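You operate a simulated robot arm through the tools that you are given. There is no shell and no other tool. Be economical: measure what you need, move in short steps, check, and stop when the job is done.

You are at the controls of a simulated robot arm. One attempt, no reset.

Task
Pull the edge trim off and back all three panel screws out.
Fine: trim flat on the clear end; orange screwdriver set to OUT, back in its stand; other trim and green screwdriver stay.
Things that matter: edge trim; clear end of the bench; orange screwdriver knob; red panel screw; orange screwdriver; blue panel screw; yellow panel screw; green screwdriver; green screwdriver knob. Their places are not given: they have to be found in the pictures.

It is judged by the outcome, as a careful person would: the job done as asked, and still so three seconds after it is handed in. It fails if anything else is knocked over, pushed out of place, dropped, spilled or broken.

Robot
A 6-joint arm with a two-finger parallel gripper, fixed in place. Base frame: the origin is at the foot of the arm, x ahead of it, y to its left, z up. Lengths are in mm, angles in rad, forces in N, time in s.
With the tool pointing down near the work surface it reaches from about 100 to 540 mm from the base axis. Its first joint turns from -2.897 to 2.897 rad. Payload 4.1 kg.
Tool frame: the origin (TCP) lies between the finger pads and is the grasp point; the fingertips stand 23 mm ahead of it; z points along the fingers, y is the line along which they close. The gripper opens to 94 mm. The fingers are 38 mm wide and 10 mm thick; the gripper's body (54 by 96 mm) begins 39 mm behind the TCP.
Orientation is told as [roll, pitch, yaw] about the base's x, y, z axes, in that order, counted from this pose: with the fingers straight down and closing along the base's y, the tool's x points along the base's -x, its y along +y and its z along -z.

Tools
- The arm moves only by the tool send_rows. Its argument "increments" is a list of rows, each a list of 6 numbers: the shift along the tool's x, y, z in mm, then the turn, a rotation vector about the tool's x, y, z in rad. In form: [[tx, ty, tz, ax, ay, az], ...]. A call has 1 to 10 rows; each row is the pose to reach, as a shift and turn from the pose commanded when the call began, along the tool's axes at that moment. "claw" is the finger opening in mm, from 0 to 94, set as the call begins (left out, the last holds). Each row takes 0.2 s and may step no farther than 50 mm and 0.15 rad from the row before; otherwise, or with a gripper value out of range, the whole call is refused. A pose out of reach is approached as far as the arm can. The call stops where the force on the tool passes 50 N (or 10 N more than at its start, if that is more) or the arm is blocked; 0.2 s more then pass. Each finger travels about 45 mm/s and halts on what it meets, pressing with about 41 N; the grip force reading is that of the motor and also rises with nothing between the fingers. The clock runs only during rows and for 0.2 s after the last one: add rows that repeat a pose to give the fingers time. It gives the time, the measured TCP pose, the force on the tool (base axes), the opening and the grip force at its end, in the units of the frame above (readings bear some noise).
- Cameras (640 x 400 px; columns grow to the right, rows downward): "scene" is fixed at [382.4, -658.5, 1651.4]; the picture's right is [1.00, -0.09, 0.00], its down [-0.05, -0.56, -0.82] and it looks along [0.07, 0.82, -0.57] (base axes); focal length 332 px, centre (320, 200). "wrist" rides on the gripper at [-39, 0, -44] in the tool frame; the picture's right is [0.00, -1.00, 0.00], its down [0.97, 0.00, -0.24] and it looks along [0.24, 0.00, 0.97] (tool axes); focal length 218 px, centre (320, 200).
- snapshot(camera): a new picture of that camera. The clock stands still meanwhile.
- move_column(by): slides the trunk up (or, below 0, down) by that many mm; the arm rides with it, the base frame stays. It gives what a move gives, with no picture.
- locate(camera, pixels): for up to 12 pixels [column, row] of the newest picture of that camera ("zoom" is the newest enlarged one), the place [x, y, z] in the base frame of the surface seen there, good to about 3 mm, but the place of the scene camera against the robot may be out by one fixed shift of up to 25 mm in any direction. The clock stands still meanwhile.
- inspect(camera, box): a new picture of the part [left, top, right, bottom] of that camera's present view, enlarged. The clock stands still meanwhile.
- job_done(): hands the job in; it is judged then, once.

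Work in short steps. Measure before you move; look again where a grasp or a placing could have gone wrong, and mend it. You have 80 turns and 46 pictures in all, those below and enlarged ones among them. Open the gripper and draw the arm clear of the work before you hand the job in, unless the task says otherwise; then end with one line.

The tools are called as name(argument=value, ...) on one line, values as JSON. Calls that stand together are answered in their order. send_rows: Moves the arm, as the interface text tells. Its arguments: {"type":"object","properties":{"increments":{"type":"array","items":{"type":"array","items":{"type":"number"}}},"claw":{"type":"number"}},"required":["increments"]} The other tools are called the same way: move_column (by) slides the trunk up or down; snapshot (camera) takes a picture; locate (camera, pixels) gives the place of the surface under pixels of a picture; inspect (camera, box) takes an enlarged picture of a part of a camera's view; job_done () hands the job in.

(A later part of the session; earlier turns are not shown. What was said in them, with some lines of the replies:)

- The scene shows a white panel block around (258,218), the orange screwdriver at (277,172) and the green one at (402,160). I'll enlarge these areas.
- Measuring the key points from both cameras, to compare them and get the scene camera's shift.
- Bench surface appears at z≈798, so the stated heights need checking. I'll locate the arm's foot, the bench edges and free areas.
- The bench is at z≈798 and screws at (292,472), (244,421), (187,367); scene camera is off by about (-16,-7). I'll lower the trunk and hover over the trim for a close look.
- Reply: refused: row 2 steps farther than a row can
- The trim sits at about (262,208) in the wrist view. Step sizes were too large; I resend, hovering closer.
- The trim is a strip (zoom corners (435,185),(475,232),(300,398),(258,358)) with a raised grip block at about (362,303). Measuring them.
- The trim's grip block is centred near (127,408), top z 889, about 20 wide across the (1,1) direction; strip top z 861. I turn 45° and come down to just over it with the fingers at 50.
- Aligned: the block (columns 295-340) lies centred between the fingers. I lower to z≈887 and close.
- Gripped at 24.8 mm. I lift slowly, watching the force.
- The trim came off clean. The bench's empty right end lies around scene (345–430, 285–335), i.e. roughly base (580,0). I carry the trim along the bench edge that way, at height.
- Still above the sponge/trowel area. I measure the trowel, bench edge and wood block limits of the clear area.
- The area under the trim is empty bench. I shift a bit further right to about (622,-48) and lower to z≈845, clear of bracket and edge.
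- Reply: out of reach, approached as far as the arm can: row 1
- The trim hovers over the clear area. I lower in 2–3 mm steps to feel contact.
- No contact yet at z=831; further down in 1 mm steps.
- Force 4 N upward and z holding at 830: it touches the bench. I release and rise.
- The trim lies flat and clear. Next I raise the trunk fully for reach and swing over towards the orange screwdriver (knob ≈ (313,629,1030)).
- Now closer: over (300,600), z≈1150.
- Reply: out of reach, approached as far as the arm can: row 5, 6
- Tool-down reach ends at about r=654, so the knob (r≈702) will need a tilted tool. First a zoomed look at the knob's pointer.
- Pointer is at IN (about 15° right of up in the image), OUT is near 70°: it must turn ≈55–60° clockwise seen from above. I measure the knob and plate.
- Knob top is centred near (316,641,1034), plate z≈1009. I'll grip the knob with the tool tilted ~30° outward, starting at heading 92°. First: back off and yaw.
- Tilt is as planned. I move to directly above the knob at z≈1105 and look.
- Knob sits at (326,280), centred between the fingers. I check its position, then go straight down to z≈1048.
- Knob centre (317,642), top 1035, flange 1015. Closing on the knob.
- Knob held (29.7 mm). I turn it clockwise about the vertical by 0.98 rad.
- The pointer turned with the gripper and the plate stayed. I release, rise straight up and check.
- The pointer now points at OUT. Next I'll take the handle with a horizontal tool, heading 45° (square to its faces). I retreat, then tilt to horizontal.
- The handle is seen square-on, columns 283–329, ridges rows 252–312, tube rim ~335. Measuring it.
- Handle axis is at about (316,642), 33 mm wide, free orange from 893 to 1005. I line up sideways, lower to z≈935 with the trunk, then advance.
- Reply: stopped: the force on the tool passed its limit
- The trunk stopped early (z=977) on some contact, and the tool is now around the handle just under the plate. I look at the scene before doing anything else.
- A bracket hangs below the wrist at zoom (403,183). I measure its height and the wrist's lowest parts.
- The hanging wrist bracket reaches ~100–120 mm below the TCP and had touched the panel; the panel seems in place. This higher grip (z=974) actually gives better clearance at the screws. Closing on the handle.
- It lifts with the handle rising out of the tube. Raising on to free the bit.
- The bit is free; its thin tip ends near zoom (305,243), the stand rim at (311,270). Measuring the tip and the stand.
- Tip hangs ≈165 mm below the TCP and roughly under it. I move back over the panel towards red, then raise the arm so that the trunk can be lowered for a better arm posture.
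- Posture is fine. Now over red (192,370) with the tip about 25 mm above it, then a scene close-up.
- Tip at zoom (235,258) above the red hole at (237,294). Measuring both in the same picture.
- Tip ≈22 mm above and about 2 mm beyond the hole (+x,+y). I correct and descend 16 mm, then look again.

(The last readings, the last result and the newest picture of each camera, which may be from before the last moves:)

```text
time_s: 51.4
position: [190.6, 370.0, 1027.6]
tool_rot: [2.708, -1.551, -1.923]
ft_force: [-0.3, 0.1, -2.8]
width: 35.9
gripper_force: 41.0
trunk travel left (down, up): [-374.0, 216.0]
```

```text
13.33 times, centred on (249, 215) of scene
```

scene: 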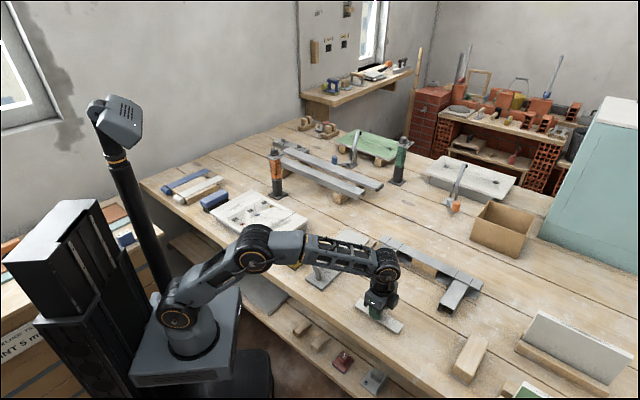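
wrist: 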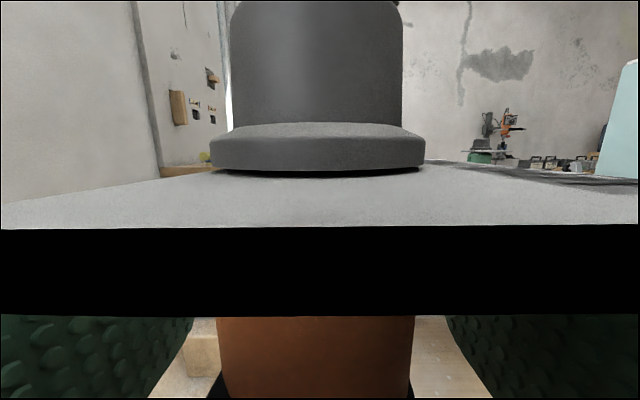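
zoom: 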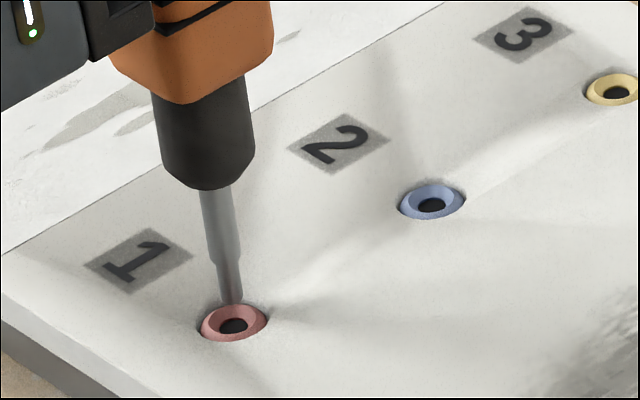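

The tip (231,304) lines up over the red hole (233,326). I descend to contact in small steps.

send_rows(increments=[[4, 0, 0, 0, 0, 0], [7, 0, 0, 0, 0, 0], [8, 0, 0, 0, 0, 0], [9, 0, 0, 0, 0, 0], [10, 0, 0, 0, 0, 0], [10, 0, 0, 0, 0, 0]])

inspect(camera="scene", box=[225, 200, 273, 230])

```text
time_s: 52.8
position: [191.4, 370.3, 1022.1]
tool_rot: [2.716, -1.542, -1.933]
ft_force: [1.2, -4.3, 31.4]
width: 35.9
gripper_force: 40.7
out of reach, approached as far as the arm can: row 3, 4
trunk travel left (down, up): [-374.0, 216.0]
```

```text
13.33 times, centred on (249, 215) of scene
```

zoom: 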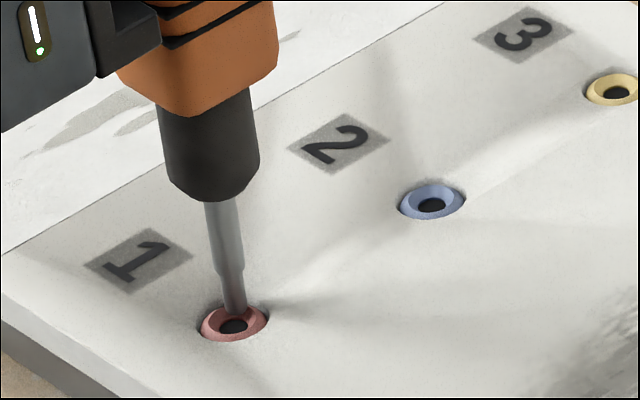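

The tip landed on the rear rim (235,315) with 31 N, the hole being at (233,326). I lift, shift ~4 mm towards −y, 1 mm −x, and look.

send_rows(increments=[[-6, 0, 0, 0, 0, 0], [-8, -2, -3.5, 0, 0, 0], [-7, -2, -3.5, 0, 0, 0], [-7, -2, -3.5, 0, 0, 0]])

inspect(camera="scene", box=[225, 205, 257, 225])

```text
time_s: 53.8
position: [191.0, 368.2, 1025.5]
tool_rot: [2.683, -1.552, -1.9]
ft_force: [0.6, 0.9, -3.4]
width: 35.7
gripper_force: 41.1
out of reach, approached as far as the arm can: row 2, 3, 4
trunk travel left (down, up): [-374.0, 216.0]
```

```text
16.00 times, centred on (241, 215) of scene
```

zoom: 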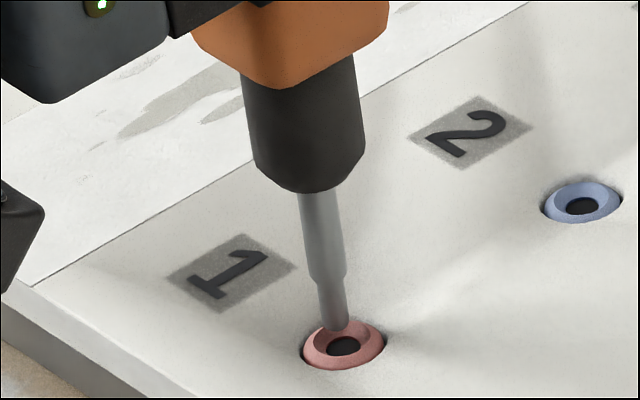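

The arm is too folded here ("out of reach"). I raise the arm and lower the trunk by the same amount for a more open posture.

send_rows(increments=[[-45, 0, 0, 0, 0, 0], [-90, 0, 0, 0, 0, 0], [-135, 0, 0, 0, 0, 0], [-180, 0, 0, 0, 0, 0], [-220, 0, 0, 0, 0, 0], [-220, 0, 0, 0, 0, 0]])

move_column(by=-200)

```text
time_s: 55.2
position: [188.8, 363.4, 1245.3]
tool_rot: [2.695, -1.55, -1.912]
ft_force: [-0.1, 0.4, -3.7]
width: 35.8
gripper_force: 40.7
trunk travel left (down, up): [-374.0, 216.0]
```

```text
time_s: 57.4
position: [187.7, 363.6, 1045.2]
tool_rot: [2.693, -1.55, -1.908]
ft_force: [-0.1, 0.5, -2.6]
width: 35.7
gripper_force: 41.2
trunk travel left (down, up): [-174.0, 416.0]
```

Posture is better. From the last picture the right spot is about TCP (192.2,368). I move there at z≈1028 and check.

send_rows(increments=[[8, 0.2, 3, 0, 0, 0], [17, 0.2, 6.2, 0, 0, 0], [17, 0.2, 6.2, 0, 0, 0], [17, 0.2, 6.2, 0, 0, 0]])

inspect(camera="scene", box=[225, 205, 257, 225])

```text
time_s: 58.4
position: [191.7, 369.3, 1027.3]
tool_rot: [2.691, -1.549, -1.907]
ft_force: [-0.6, -0.8, -3.3]
width: 35.7
gripper_force: 41.6
trunk travel left (down, up): [-174.0, 416.0]
```

```text
16.00 times, centred on (241, 215) of scene
```

zoom: 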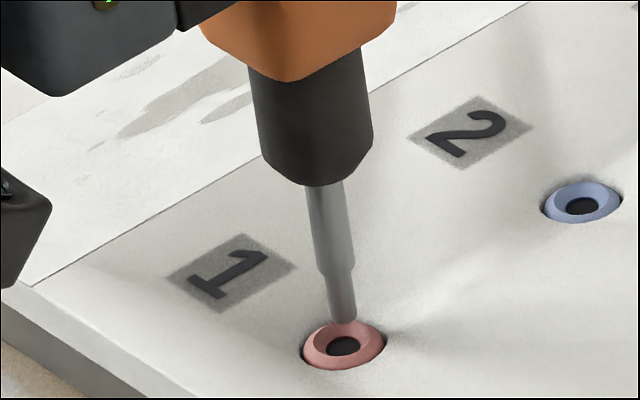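

Tip (343,320) is within about 1 mm of the hole's vertical. Descending gently.

send_rows(increments=[[3, 0, -0.7, 0, 0, 0], [5, 0, -0.7, 0, 0, 0], [6, 0, -0.7, 0, 0, 0], [7, 0, -0.7, 0, 0, 0], [8, 0, -0.7, 0, 0, 0], [9, 0, -0.7, 0, 0, 0]])

inspect(camera="scene", box=[225, 205, 257, 225])

```text
time_s: 59.8
position: [190.4, 366.2, 1022.5]
tool_rot: [2.748, -1.544, -1.965]
ft_force: [-1.7, -6.9, 21.1]
width: 35.8
gripper_force: 41.4
trunk travel left (down, up): [-174.0, 416.0]
```

```text
16.00 times, centred on (241, 215) of scene
```

zoom: 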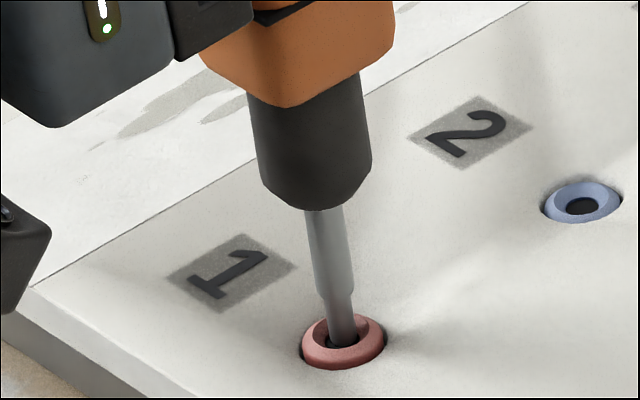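

The tip is in the red socket and the head already appears higher: it is backing out. I hold and let it run.

send_rows(increments=[[0, 0, 0, 0, 0, 0], [0, 0, 0, 0, 0, 0], [0, 0, 0, 0, 0, 0], [0, 0, 0, 0, 0, 0], [0, 0, 0, 0, 0, 0]])

inspect(camera="scene", box=[225, 205, 257, 225])

```text
time_s: 61.0
position: [191.4, 366.5, 1022.6]
tool_rot: [2.702, -1.543, -1.918]
ft_force: [3.2, -3.7, 31.1]
width: 35.9
gripper_force: 41.0
trunk travel left (down, up): [-174.0, 416.0]
```

```text
16.00 times, centred on (241, 215) of scene
```

zoom: 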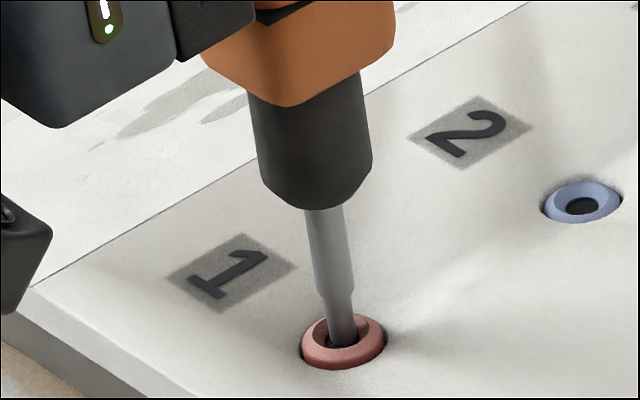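

Measuring the head's height now against blue's, without new pictures.

locate(camera="zoom", pixels=[[330, 350], [372, 335], [343, 362], [312, 345], [582, 216], [550, 205], [612, 200], [310, 370], [395, 350], [365, 320]])

```text
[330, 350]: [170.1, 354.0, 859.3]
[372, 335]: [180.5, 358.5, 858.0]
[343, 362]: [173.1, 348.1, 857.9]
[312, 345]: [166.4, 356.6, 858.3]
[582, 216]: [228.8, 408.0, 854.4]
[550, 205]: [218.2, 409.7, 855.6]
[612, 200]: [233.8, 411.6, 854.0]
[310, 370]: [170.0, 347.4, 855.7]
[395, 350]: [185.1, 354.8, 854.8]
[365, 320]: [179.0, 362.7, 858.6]
```

Red's head has risen ~4 mm (858.5 vs 854.5). I ease the pressure and see whether it keeps rising with the driver.

send_rows(increments=[[-2, 0, 0, 0, 0, 0], [-2, 0, 0, 0, 0, 0], [-3, 0, 0, 0, 0, 0], [-3, 0, 0, 0, 0, 0], [-3, 0, 0, 0, 0, 0], [-3, 0, 0, 0, 0, 0]])

send_rows(increments=[[-1, 0, 0, 0, 0, 0], [-1, 0, 0, 0, 0, 0], [-1, 0, 0, 0, 0, 0], [-1, 0, 0, 0, 0, 0]])

```text
time_s: 62.4
position: [191.4, 368.0, 1022.9]
tool_rot: [2.683, -1.547, -1.896]
ft_force: [2.6, -3.6, 19.6]
width: 35.7
gripper_force: 40.9
trunk travel left (down, up): [-174.0, 416.0]
```

```text
time_s: 63.4
position: [190.8, 367.0, 1024.4]
tool_rot: [2.69, -1.547, -1.906]
ft_force: [1.7, -3.5, 18.9]
width: 35.9
gripper_force: 41.0
trunk travel left (down, up): [-174.0, 416.0]
```

Still pressing 19 N. Lifting clear now by 12 mm to inspect the red screw.

send_rows(increments=[[-3, 0, 0, 0, 0, 0], [-3, 0, 0, 0, 0, 0], [-8, 0, 0, 0, 0, 0], [-16, 0, 0, 0, 0, 0], [-24, 0, 0, 0, 0, 0]])

inspect(camera="scene", box=[230, 202, 278, 232])

```text
time_s: 64.6
position: [190.4, 369.4, 1045.0]
tool_rot: [2.67, -1.55, -1.888]
ft_force: [-0.3, -0.3, -3.6]
width: 36.0
gripper_force: 41.4
trunk travel left (down, up): [-174.0, 416.0]
```

```text
13.33 times, centred on (254, 217) of scene
```

zoom: 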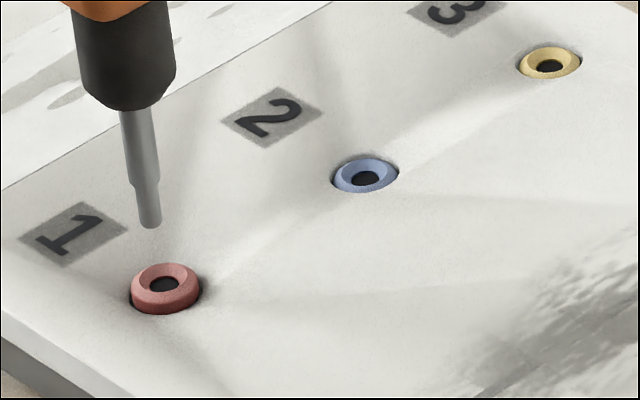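

Red now stands clearly proud. Measuring its height relative to blue and yellow.

locate(camera="zoom", pixels=[[140, 280], [188, 275], [163, 268], [175, 297], [340, 172], [390, 170], [365, 180], [549, 67], [150, 224], [165, 284]])

```text
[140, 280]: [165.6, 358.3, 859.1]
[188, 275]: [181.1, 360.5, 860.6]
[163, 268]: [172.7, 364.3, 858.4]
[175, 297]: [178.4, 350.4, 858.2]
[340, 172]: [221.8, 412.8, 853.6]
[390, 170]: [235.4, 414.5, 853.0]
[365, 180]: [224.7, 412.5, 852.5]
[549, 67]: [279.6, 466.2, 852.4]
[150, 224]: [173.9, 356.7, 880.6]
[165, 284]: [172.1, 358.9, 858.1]
```

Red has risen ~6 mm, but it seemed to still be moving as pressure eased. I re-engage with light pressure and watch z.

send_rows(increments=[[10, 0, 0, 0, 0, 0], [17, 0, 0, 0, 0, 0], [20, 0, 0, 0, 0, 0], [22, 0, 0, 0, 0, 0], [22, 0, 0, 0, 0, 0]])

send_rows(increments=[[0, 0, 0, 0, 0, 0], [0, 0, 0, 0, 0, 0], [0, 0, 0, 0, 0, 0], [0, 0, 0, 0, 0, 0], [0, 0, 0, 0, 0, 0], [0, 0, 0, 0, 0, 0]])

send_rows(increments=[[0, 0, 0, 0, 0, 0], [0, 0, 0, 0, 0, 0], [0, 0, 0, 0, 0, 0], [0, 0, 0, 0, 0, 0], [0, 0, 0, 0, 0, 0], [0, 0, 0, 0, 0, 0]])

```text
time_s: 65.8
position: [191.4, 369.6, 1025.2]
tool_rot: [2.696, -1.55, -1.914]
ft_force: [0.8, -0.5, -2.2]
width: 35.6
gripper_force: 40.8
trunk travel left (down, up): [-174.0, 416.0]
```

```text
time_s: 67.2
position: [190.5, 369.1, 1024.7]
tool_rot: [2.692, -1.548, -1.907]
ft_force: [0.3, -1.9, -3.3]
width: 35.7
gripper_force: 41.1
trunk travel left (down, up): [-174.0, 416.0]
```

```text
time_s: 68.6
position: [192.1, 367.8, 1024.4]
tool_rot: [2.69, -1.549, -1.906]
ft_force: [0.2, -0.8, -3.0]
width: 35.8
gripper_force: 41.2
trunk travel left (down, up): [-174.0, 416.0]
```

No contact yet at 1024.5. Slowly lower a few mm.

send_rows(increments=[[1, 0, -0.5, 0, 0, 0], [2, 0, -1, 0, 0, 0], [3, 0, -1, 0, 0, 0], [3, 0, -1, 0, 0, 0], [3, 0, -1, 0, 0, 0], [3, 0, -1, 0, 0, 0]])

send_rows(increments=[[0, 0, 0, 0, 0, 0], [0, 0, 0, 0, 0, 0], [0, 0, 0, 0, 0, 0], [0, 0, 0, 0, 0, 0], [0, 0, 0, 0, 0, 0], [0, 0, 0, 0, 0, 0]])

```text
time_s: 70.0
position: [190.5, 367.1, 1023.3]
tool_rot: [2.7, -1.545, -1.916]
ft_force: [2.4, 2.2, 19.0]
width: 35.8
gripper_force: 40.8
trunk travel left (down, up): [-174.0, 416.0]
```

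```text
time_s: 71.4
position: [191.4, 366.4, 1023.1]
tool_rot: [2.674, -1.544, -1.89]
ft_force: [3.4, 0.6, 24.6]
width: 35.9
gripper_force: 41.3
trunk travel left (down, up): [-174.0, 416.0]
```

z steady at 1023 under 25 N: red is at its end stop, done. I lift and shift to blue, +51.5 mm in x and y, stopping ~8 mm above.

send_rows(increments=[[-6, 0, 0.5, 0, 0, 0], [-20, 0, 1, 0, 0, 0], [-24, 0, 30, 0, 0, 0], [-24, 0, 60, 0, 0, 0], [-20, 0, 73, 0, 0, 0], [-8, 0, 73, 0, 0, 0], [-8, 0, 73, 0, 0, 0]])

inspect(camera="scene", box=[238, 200, 276, 224])

```text
time_s: 73.0
position: [242.1, 420.2, 1031.3]
tool_rot: [2.685, -1.55, -1.901]
ft_force: [-0.6, 0.1, -3.5]
width: 36.1
gripper_force: 41.1
trunk travel left (down, up): [-174.0, 416.0]
```

```text
16.00 times, centred on (257, 212) of scene
```

zoom: 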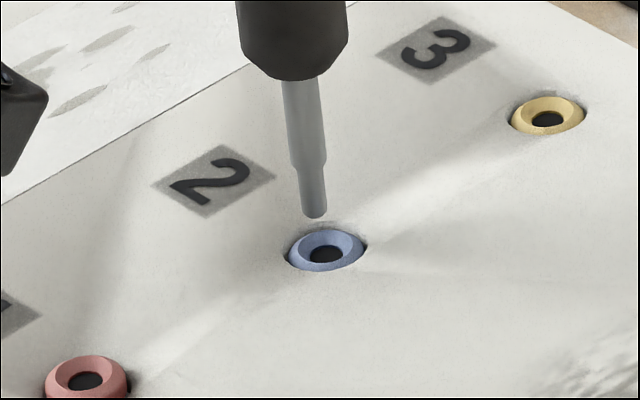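

Tip (315,216), hole (326,254): it needs ≈+1.3 mm x and −1.3 mm y. I apply that and descend onto blue.

send_rows(increments=[[3, -1.9, 0, 0, 0, 0], [6, -1.9, 0, 0, 0, 0], [8, -1.9, 0, 0, 0, 0], [9.5, -1.9, 0, 0, 0, 0], [10.5, -1.9, 0, 0, 0, 0], [11.5, -1.9, 0, 0, 0, 0], [11.5, -1.9, 0, 0, 0, 0], [11.5, -1.9, 0, 0, 0, 0], [11.5, -1.9, 0, 0, 0, 0]])

send_rows(increments=[[0, 0, 0, 0, 0, 0], [0, 0, 0, 0, 0, 0], [0, 0, 0, 0, 0, 0], [0, 0, 0, 0, 0, 0], [0, 0, 0, 0, 0, 0]])

inspect(camera="scene", box=[238, 200, 276, 224])

```text
time_s: 75.0
position: [244.3, 417.1, 1020.8]
tool_rot: [2.69, -1.549, -1.909]
ft_force: [0.2, -0.2, -2.9]
width: 35.8
gripper_force: 40.7
trunk travel left (down, up): [-174.0, 416.0]
```

```text
time_s: 76.2
position: [242.9, 417.9, 1019.0]
tool_rot: [2.689, -1.549, -1.908]
ft_force: [0.2, -0.7, -2.9]
width: 35.7
gripper_force: 41.5
trunk travel left (down, up): [-174.0, 416.0]
```

```text
16.00 times, centred on (257, 212) of scene
```

zoom: 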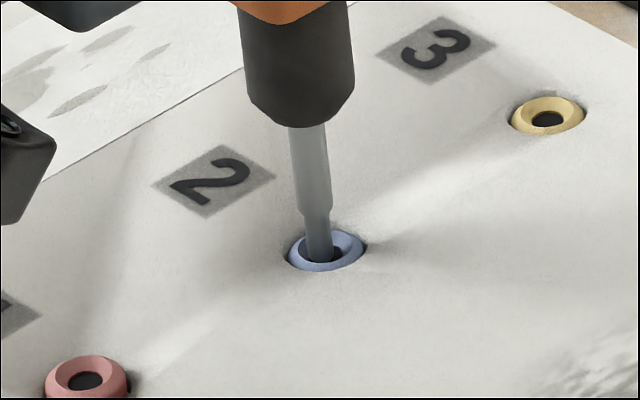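

The tip is entering the blue socket without contact; a 1 mm shift to +x and further down until it seats.

send_rows(increments=[[0, -0.6, 0.6, 0, 0, 0], [1, -0.6, 0.6, 0, 0, 0], [2, -0.6, 0.6, 0, 0, 0], [3, -0.6, 0.6, 0, 0, 0], [4, -0.6, 0.6, 0, 0, 0], [4, -0.6, 0.6, 0, 0, 0], [4, -0.6, 0.6, 0, 0, 0]])

send_rows(increments=[[0, 0, 0, 0, 0, 0], [0, 0, 0, 0, 0, 0], [0, 0, 0, 0, 0, 0], [0, 0, 0, 0, 0, 0], [0, 0, 0, 0, 0, 0]])

```text
time_s: 77.8
position: [244.5, 417.0, 1019.8]
tool_rot: [2.721, -1.542, -1.936]
ft_force: [-1.8, 5.5, 26.7]
width: 35.7
gripper_force: 40.7
trunk travel left (down, up): [-174.0, 416.0]
```

```text
time_s: 79.0
position: [245.1, 417.0, 1019.0]
tool_rot: [2.693, -1.543, -1.911]
ft_force: [-2.1, 1.8, 31.3]
width: 35.9
gripper_force: 41.0
trunk travel left (down, up): [-174.0, 416.0]
```

Seated on blue with ~30 N at z≈1019. I ease off by 3 mm, hold, and see whether the screw follows up.

send_rows(increments=[[-1.5, 0, 0, 0, 0, 0], [-3, 0, 0, 0, 0, 0], [-3, 0, 0, 0, 0, 0], [-3, 0, 0, 0, 0, 0], [-3, 0, 0, 0, 0, 0]])

send_rows(increments=[[0, 0, 0, 0, 0, 0], [0, 0, 0, 0, 0, 0], [0, 0, 0, 0, 0, 0], [0, 0, 0, 0, 0, 0], [0, 0, 0, 0, 0, 0]])

inspect(camera="scene", box=[238, 200, 276, 224])

```text
time_s: 80.2
position: [244.3, 418.0, 1019.9]
tool_rot: [2.7, -1.547, -1.914]
ft_force: [-2.1, 2.5, 20.7]
width: 35.8
gripper_force: 40.9
trunk travel left (down, up): [-174.0, 416.0]
```

```text
time_s: 81.4
position: [244.6, 416.5, 1019.8]
tool_rot: [2.705, -1.546, -1.922]
ft_force: [-1.7, 1.7, 22.1]
width: 35.9
gripper_force: 41.1
trunk travel left (down, up): [-174.0, 416.0]
```

```text
16.00 times, centred on (257, 212) of scene
```

zoom: 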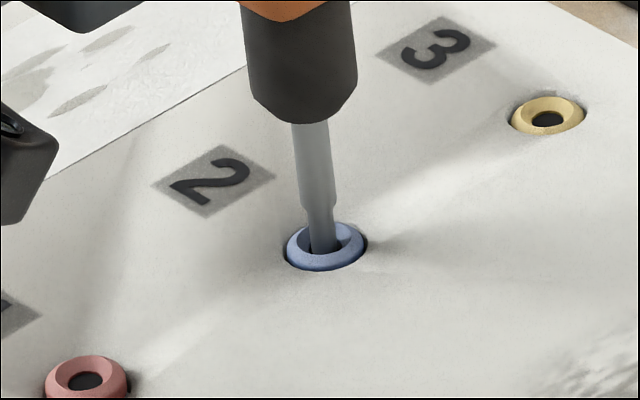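

Blue's ring is up a little. I keep easing in 1 mm steps while in contact.

send_rows(increments=[[-1, 0, 0, 0, 0, 0], [-1, 0, 0, 0, 0, 0], [-1, 0, 0, 0, 0, 0], [-1, 0, 0, 0, 0, 0], [-1, 0, 0, 0, 0, 0], [-1, 0, 0, 0, 0, 0]])

send_rows(increments=[[-1, 0, 0, 0, 0, 0], [-1, 0, 0, 0, 0, 0], [-1, 0, 0, 0, 0, 0], [-1, 0, 0, 0, 0, 0], [-1, 0, 0, 0, 0, 0], [-1, 0, 0, 0, 0, 0]])

send_rows(increments=[[-1, 0, 0, 0, 0, 0], [-1, 0, 0, 0, 0, 0], [-1, 0, 0, 0, 0, 0], [-1, 0, 0, 0, 0, 0], [-1, 0, 0, 0, 0, 0], [-1, 0, 0, 0, 0, 0]])

```text
time_s: 82.8
position: [243.3, 417.4, 1021.9]
tool_rot: [2.709, -1.546, -1.926]
ft_force: [-1.9, 0.4, 20.7]
width: 35.8
gripper_force: 41.2
trunk travel left (down, up): [-174.0, 416.0]
```

```text
time_s: 84.2
position: [244.1, 417.3, 1021.3]
tool_rot: [2.705, -1.545, -1.922]
ft_force: [-2.8, 2.4, 21.7]
width: 35.7
gripper_force: 40.8
trunk travel left (down, up): [-174.0, 416.0]
```

```text
time_s: 85.6
position: [244.4, 417.4, 1023.0]
tool_rot: [2.712, -1.546, -1.929]
ft_force: [-5.9, -1.2, 20.7]
width: 35.8
gripper_force: 41.2
trunk travel left (down, up): [-174.0, 416.0]
```

The screw follows the driver upward at a steady ~21 N, so it wants more travel (red probably too). I keep rising slowly with it until the force fades.

send_rows(increments=[[-0.5, 0, 0, 0, 0, 0], [-1, 0, 0, 0, 0, 0], [-1.5, 0, 0, 0, 0, 0], [-2, 0, 0, 0, 0, 0], [-2.5, 0, 0, 0, 0, 0], [-3, 0, 0, 0, 0, 0], [-3, 0, 0, 0, 0, 0], [-3, 0, 0, 0, 0, 0]])

send_rows(increments=[[-0.5, 0, 0, 0, 0, 0], [-1, 0, 0, 0, 0, 0], [-1.5, 0, 0, 0, 0, 0], [-2, 0, 0, 0, 0, 0], [-2.5, 0, 0, 0, 0, 0], [-3, 0, 0, 0, 0, 0], [-3, 0, 0, 0, 0, 0], [-3, 0, 0, 0, 0, 0]])

```text
time_s: 87.4
position: [245.9, 417.4, 1022.4]
tool_rot: [2.734, -1.552, -1.952]
ft_force: [-0.3, 0.0, -2.8]
width: 35.4
gripper_force: 40.9
trunk travel left (down, up): [-174.0, 416.0]
```

```text
time_s: 89.2
position: [243.4, 418.7, 1028.3]
tool_rot: [2.691, -1.55, -1.907]
ft_force: [-0.8, -0.5, -3.2]
width: 35.7
gripper_force: 40.9
trunk travel left (down, up): [-174.0, 416.0]
```

Force vanished at seat z≈1023, the same level as red's final seat: blue is fully out and so was red. I move by the same spacing to yellow and look once.

send_rows(increments=[[-12, 0, 0, 0, 0, 0], [-14, -0.8, 35, 0, 0, 0], [-10, -1.5, 73.3, 0, 0, 0], [0, -1.5, 73.3, 0, 0, 0], [2, -1.5, 73.3, 0, 0, 0], [2, -1.5, 73.3, 0, 0, 0]])

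inspect(camera="scene", box=[248, 194, 286, 218])

```text
time_s: 90.6
position: [298.9, 470.7, 1027.3]
tool_rot: [2.688, -1.55, -1.904]
ft_force: [-0.2, 0.0, -1.9]
width: 35.8
gripper_force: 41.1
trunk travel left (down, up): [-174.0, 416.0]
```

```text
16.00 times, centred on (267, 206) of scene
```

zoom: 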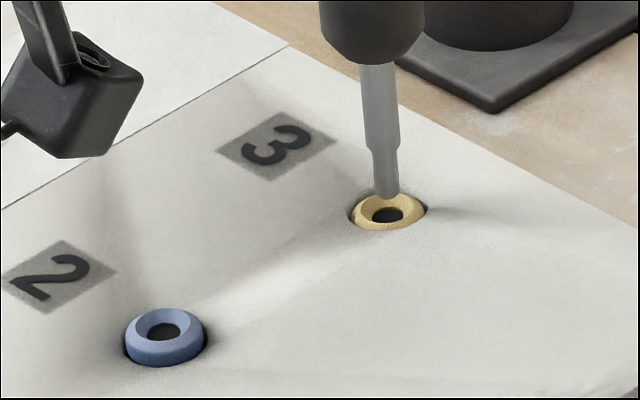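

Blue stands proud like red. Tip (386,196) is right over yellow's hole (387,215). Descending to seat.

send_rows(increments=[[3, 0, 0, 0, 0, 0], [6, 0, 0, 0, 0, 0], [8, 0, 0, 0, 0, 0], [9, 0, 0, 0, 0, 0], [10, 0, 0, 0, 0, 0], [11, 0, 0, 0, 0, 0], [11, 0, 0, 0, 0, 0]])

```text
time_s: 92.2
position: [297.5, 469.6, 1020.8]
tool_rot: [2.731, -1.543, -1.945]
ft_force: [-0.3, 8.8, 20.9]
width: 36.0
gripper_force: 41.1
trunk travel left (down, up): [-174.0, 416.0]
```

Contact at z≈1020.8 with a +y side force; I shift slightly +y, ease a bit and watch whether the screw follows.

send_rows(increments=[[-1, 0.6, 0.6, 0, 0, 0], [-1, 0.6, 0.6, 0, 0, 0], [-1, 0.6, 0.6, 0, 0, 0], [-1, 0.6, 0.6, 0, 0, 0], [-1, 0.6, 0.6, 0, 0, 0]])

send_rows(increments=[[-1, 0, 0, 0, 0, 0], [-1, 0, 0, 0, 0, 0], [-1, 0, 0, 0, 0, 0], [-1, 0, 0, 0, 0, 0], [-1, 0, 0, 0, 0, 0]])

send_rows(increments=[[-1, 0, 0, 0, 0, 0], [-1, 0, 0, 0, 0, 0], [-1, 0, 0, 0, 0, 0], [-1, 0, 0, 0, 0, 0], [-1, 0, 0, 0, 0, 0]])

```text
time_s: 93.4
position: [295.7, 469.6, 1019.8]
tool_rot: [2.716, -1.546, -1.934]
ft_force: [-3.1, 4.9, 22.0]
width: 35.8
gripper_force: 40.8
trunk travel left (down, up): [-174.0, 416.0]
```

```text
time_s: 94.6
position: [296.7, 468.5, 1020.1]
tool_rot: [2.721, -1.547, -1.935]
ft_force: [0.3, 5.9, 20.9]
width: 36.1
gripper_force: 40.4
trunk travel left (down, up): [-174.0, 416.0]
```

```text
time_s: 95.8
position: [296.1, 470.0, 1022.8]
tool_rot: [2.712, -1.546, -1.927]
ft_force: [-1.8, 6.6, 21.0]
width: 35.8
gripper_force: 41.0
trunk travel left (down, up): [-174.0, 416.0]
```

The force stays at 21 N while rising: yellow is following, just like blue. Continuing to ease until it fades.

send_rows(increments=[[-1, 0, 0, 0, 0, 0], [-1, 0, 0, 0, 0, 0], [-1, 0, 0, 0, 0, 0], [-1, 0, 0, 0, 0, 0], [-1, 0, 0, 0, 0, 0]])

send_rows(increments=[[-1, 0, 0, 0, 0, 0], [-1, 0, 0, 0, 0, 0], [-1, 0, 0, 0, 0, 0], [-1, 0, 0, 0, 0, 0], [-1, 0, 0, 0, 0, 0]])

send_rows(increments=[[-1, 0, 0, 0, 0, 0], [-1, 0, 0, 0, 0, 0], [-1, 0, 0, 0, 0, 0], [-1, 0, 0, 0, 0, 0], [-1, 0, 0, 0, 0, 0]])

```text
time_s: 97.0
position: [297.2, 468.4, 1022.6]
tool_rot: [2.712, -1.548, -1.929]
ft_force: [-4.0, 5.1, 20.4]
width: 35.7
gripper_force: 40.9
trunk travel left (down, up): [-174.0, 416.0]
```

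```text
time_s: 98.2
position: [296.4, 470.2, 1023.0]
tool_rot: [2.714, -1.548, -1.931]
ft_force: [-4.8, 6.4, 18.9]
width: 35.7
gripper_force: 40.9
trunk travel left (down, up): [-174.0, 416.0]
```

```text
time_s: 99.4
position: [296.9, 469.5, 1021.9]
tool_rot: [2.716, -1.55, -1.931]
ft_force: [-6.2, 5.7, 14.6]
width: 35.8
gripper_force: 40.8
trunk travel left (down, up): [-174.0, 416.0]
```

Force fading: yellow at its end. I lift off and compare blue's height with red's 858–860 from the latest picture.

send_rows(increments=[[-1, 0, 0, 0, 0, 0], [-2, 0, 0, 0, 0, 0], [-4, 0, 0, 0, 0, 0], [-15, 0, 0, 0, 0, 0], [-40, 0, 0, 0, 0, 0], [-70, 0, 0, 0, 0, 0], [-70, 0, 0, 0, 0, 0]])

locate(camera="zoom", pixels=[[138, 330], [194, 325], [165, 311], [180, 344], [355, 215], [420, 210]])

```text
time_s: 101.0
position: [296.8, 467.8, 1091.9]
tool_rot: [2.702, -1.55, -1.919]
ft_force: [-0.2, 0.4, -2.9]
width: 35.9
gripper_force: 40.6
trunk travel left (down, up): [-174.0, 416.0]
```

```text
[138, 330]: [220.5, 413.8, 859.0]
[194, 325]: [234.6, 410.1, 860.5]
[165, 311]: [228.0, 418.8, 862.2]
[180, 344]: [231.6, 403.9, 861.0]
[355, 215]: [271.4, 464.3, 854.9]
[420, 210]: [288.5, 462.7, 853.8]
```

Blue ≈860.7 and red ≈859 – equally out. Now back to the stand: raise the trunk, lower the arm over the panel, then move out over the stand (317,642).

move_column(by=250)

send_rows(increments=[[45, 0, 0, 0, 0, 0], [90, 0, 0, 0, 0, 0], [135, 0, 0, 0, 0, 0], [180, 0, 0, 0, 0, 0], [220, 10, 20, 0, 0, 0], [240, 35, 45, 0, 0, 0], [240, 60, 75, 0, 0, 0], [240, 85, 105, 0, 0, 0], [240, 108, 136, 0, 0, 0], [240, 108, 136, 0, 0, 0]])

send_rows(increments=[[0, 0, 0, 0, 0, 0], [0, 0, 0, 0, 0, 0]])

```text
time_s: 103.6
position: [296.9, 467.8, 1342.3]
tool_rot: [2.691, -1.549, -1.908]
ft_force: [0.7, -1.6, -2.1]
width: 35.6
gripper_force: 41.0
trunk travel left (down, up): [-424.0, 166.0]
```

```text
time_s: 105.8
position: [320.1, 647.1, 1105.7]
tool_rot: [2.701, -1.55, -1.917]
ft_force: [0.3, 0.4, -2.8]
width: 35.8
gripper_force: 41.4
trunk travel left (down, up): [-424.0, 166.0]
```

```text
time_s: 106.4
position: [319.6, 647.2, 1107.1]
tool_rot: [2.69, -1.549, -1.907]
ft_force: [-0.7, 0.7, -3.9]
width: 35.7
gripper_force: 41.3
trunk travel left (down, up): [-424.0, 166.0]
```

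Correct by (−3,−4.6) and lower to have the tip just above the rim, then one look.

send_rows(increments=[[10, -1.1, -5.4, 0, 0, 0], [30, -1.1, -5.4, 0, 0, 0], [38, -1.1, -5.4, 0, 0, 0], [38, -1.1, -5.4, 0, 0, 0]])

inspect(camera="scene", box=[251, 158, 299, 204])

```text
time_s: 107.4
position: [316.4, 641.5, 1067.3]
tool_rot: [2.694, -1.55, -1.91]
ft_force: [-0.3, 0.4, -2.5]
width: 36.1
gripper_force: 41.0
trunk travel left (down, up): [-424.0, 166.0]
```

```text
8.70 times, centred on (275, 181) of scene
```

zoom: 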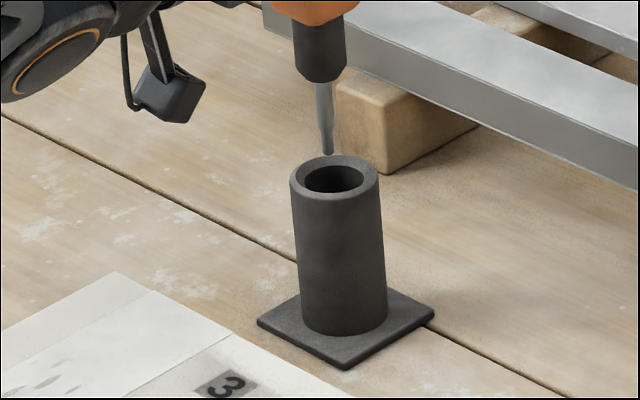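

Tip (329,156) vs opening centre (334,178): about 1.5 mm −x and 2–3 mm +y off, with the wide opening tolerant. I correct and lower the bit in.

send_rows(increments=[[2, -2.5, -0.4, 0, 0, 0], [12, -2.5, -0.4, 0, 0, 0], [24, -2.5, -0.4, 0, 0, 0], [36, -2.5, -0.4, 0, 0, 0], [48, -2.5, -0.4, 0, 0, 0], [48, -2.5, -0.4, 0, 0, 0]])

send_rows(increments=[[4, 0, 0, 0, 0, 0], [8, 0, 0, 0, 0, 0], [12, 0, 0, 0, 0, 0], [16, 0, 0, 0, 0, 0], [20, 0, 0, 0, 0, 0], [20, 0, 0, 0, 0, 0]])

```text
time_s: 108.8
position: [320.5, 640.4, 1020.2]
tool_rot: [2.69, -1.551, -1.905]
ft_force: [-0.7, -0.7, -2.5]
width: 36.0
gripper_force: 40.6
trunk travel left (down, up): [-424.0, 166.0]
```

```text
time_s: 110.2
position: [318.3, 640.6, 999.5]
tool_rot: [2.685, -1.55, -1.9]
ft_force: [0.4, 0.0, -3.1]
width: 35.5
gripper_force: 40.9
trunk travel left (down, up): [-424.0, 166.0]
```

The collar has entered with no side force. Lowering to the seat (~977) slowly.

send_rows(increments=[[4, 0, 0, 0, 0, 0], [8, 0, 0, 0, 0, 0], [12, 0, 0, 0, 0, 0], [16, 0, 0, 0, 0, 0], [18, 0, 0, 0, 0, 0], [20, 0, 0, 0, 0, 0], [20, 0, 0, 0, 0, 0]])

```text
time_s: 111.8
position: [317.6, 641.1, 980.5]
tool_rot: [2.686, -1.551, -1.903]
ft_force: [0.3, -0.8, -2.0]
width: 35.5
gripper_force: 40.8
trunk travel left (down, up): [-424.0, 166.0]
```

Still free at 980.5; a few more 1 mm steps to feel the seat.

send_rows(increments=[[1, 0, 0, 0, 0, 0], [2, 0, 0, 0, 0, 0], [3, 0, 0, 0, 0, 0], [4, 0, 0, 0, 0, 0], [4, 0, 0, 0, 0, 0]])

```text
time_s: 113.0
position: [318.3, 641.5, 975.1]
tool_rot: [2.69, -1.549, -1.907]
ft_force: [-1.8, -2.0, -0.5]
width: 35.5
gripper_force: 41.4
trunk travel left (down, up): [-424.0, 166.0]
```

First touch (weight reading dropped from −2.5 to −0.5). One more millimetre.

send_rows(increments=[[0.7, 0, 0, 0, 0, 0], [1.2, 0, 0, 0, 0, 0], [1.2, 0, 0, 0, 0, 0]])

```text
time_s: 113.8
position: [318.1, 641.1, 974.5]
tool_rot: [2.697, -1.55, -1.912]
ft_force: [2.1, 2.1, 0.1]
width: 35.7
gripper_force: 41.0
trunk travel left (down, up): [-424.0, 166.0]
```

Seated. I open, then retreat with a slight nose-down tilt so the hanging wrist bracket stays clear of the panel, rising only once the tips are out from under the plate.

send_rows(claw=80, increments=[[0, 0, 0, 0, 0, 0], [0, 0, 0, 0, 0, 0], [0, 0, 0, 0, 0, 0], [0, 0, 0, 0, 0, 0]])

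send_rows(increments=[[-1, 0, -8, 0, 0, 0], [-1, 0, -9, 0, 0.09, 0], [-1, 0, -10, 0, 0.17, 0], [-1, 0, -30, 0, 0.2, 0], [-2, 0, -62, 0, 0.22, 0], [-10, 0, -95, 0, 0.22, 0], [-40, 0, -125, 0, 0.22, 0], [-80, 0, -145, 0, 0.22, 0], [-120, 0, -155, 0, 0.22, 0]])

snapshot(camera="scene")

```text
time_s: 114.8
position: [318.0, 640.6, 974.3]
tool_rot: [2.693, -1.55, -1.911]
ft_force: [-0.3, 0.1, 0.1]
width: 80.1
gripper_force: 0.1
trunk travel left (down, up): [-424.0, 166.0]
```

```text
time_s: 116.8
position: [206.9, 528.4, 1092.2]
tool_rot: [0.042, -1.368, 0.743]
ft_force: [0.9, 0.0, 0.7]
width: 79.8
gripper_force: 0.1
trunk travel left (down, up): [-424.0, 166.0]
```

```text
0 pictures are left
```

scene: 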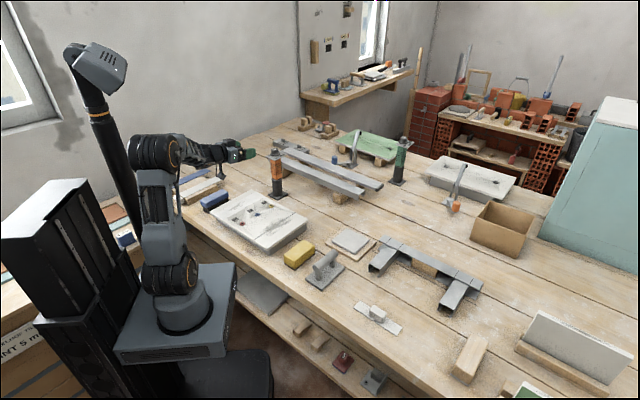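

All looks in place: orange driver upright in its stand, trim flat, panel as before. A last numeric check of the knob, screws and panel corner against the first readings.

locate(camera="scene", pixels=[[277, 152], [403, 141], [270, 206], [257, 214], [242, 222], [276, 150], [308, 218], [377, 312]])

```text
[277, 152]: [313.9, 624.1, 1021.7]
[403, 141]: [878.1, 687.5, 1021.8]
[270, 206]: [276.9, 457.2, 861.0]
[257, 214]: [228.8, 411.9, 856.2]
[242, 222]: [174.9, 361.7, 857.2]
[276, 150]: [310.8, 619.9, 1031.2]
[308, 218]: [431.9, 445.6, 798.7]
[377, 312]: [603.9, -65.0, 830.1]
```

Yellow reads 861, so it's out, and the panel edge and green driver readings haven't changed. The gripper is open and clear, so I'm handing the job in.

job_done()

```text
The job is handed in.
```

The job is handed in: the edge trim is flat on the clear end, and the red, blue and yellow screws are backed out about 6 mm, where they stopped rising. The orange screwdriver is set to OUT and back in its stand. While I was lowering the arm it briefly touched something, probably the panel, but position readings afterwards showed nothing had moved.
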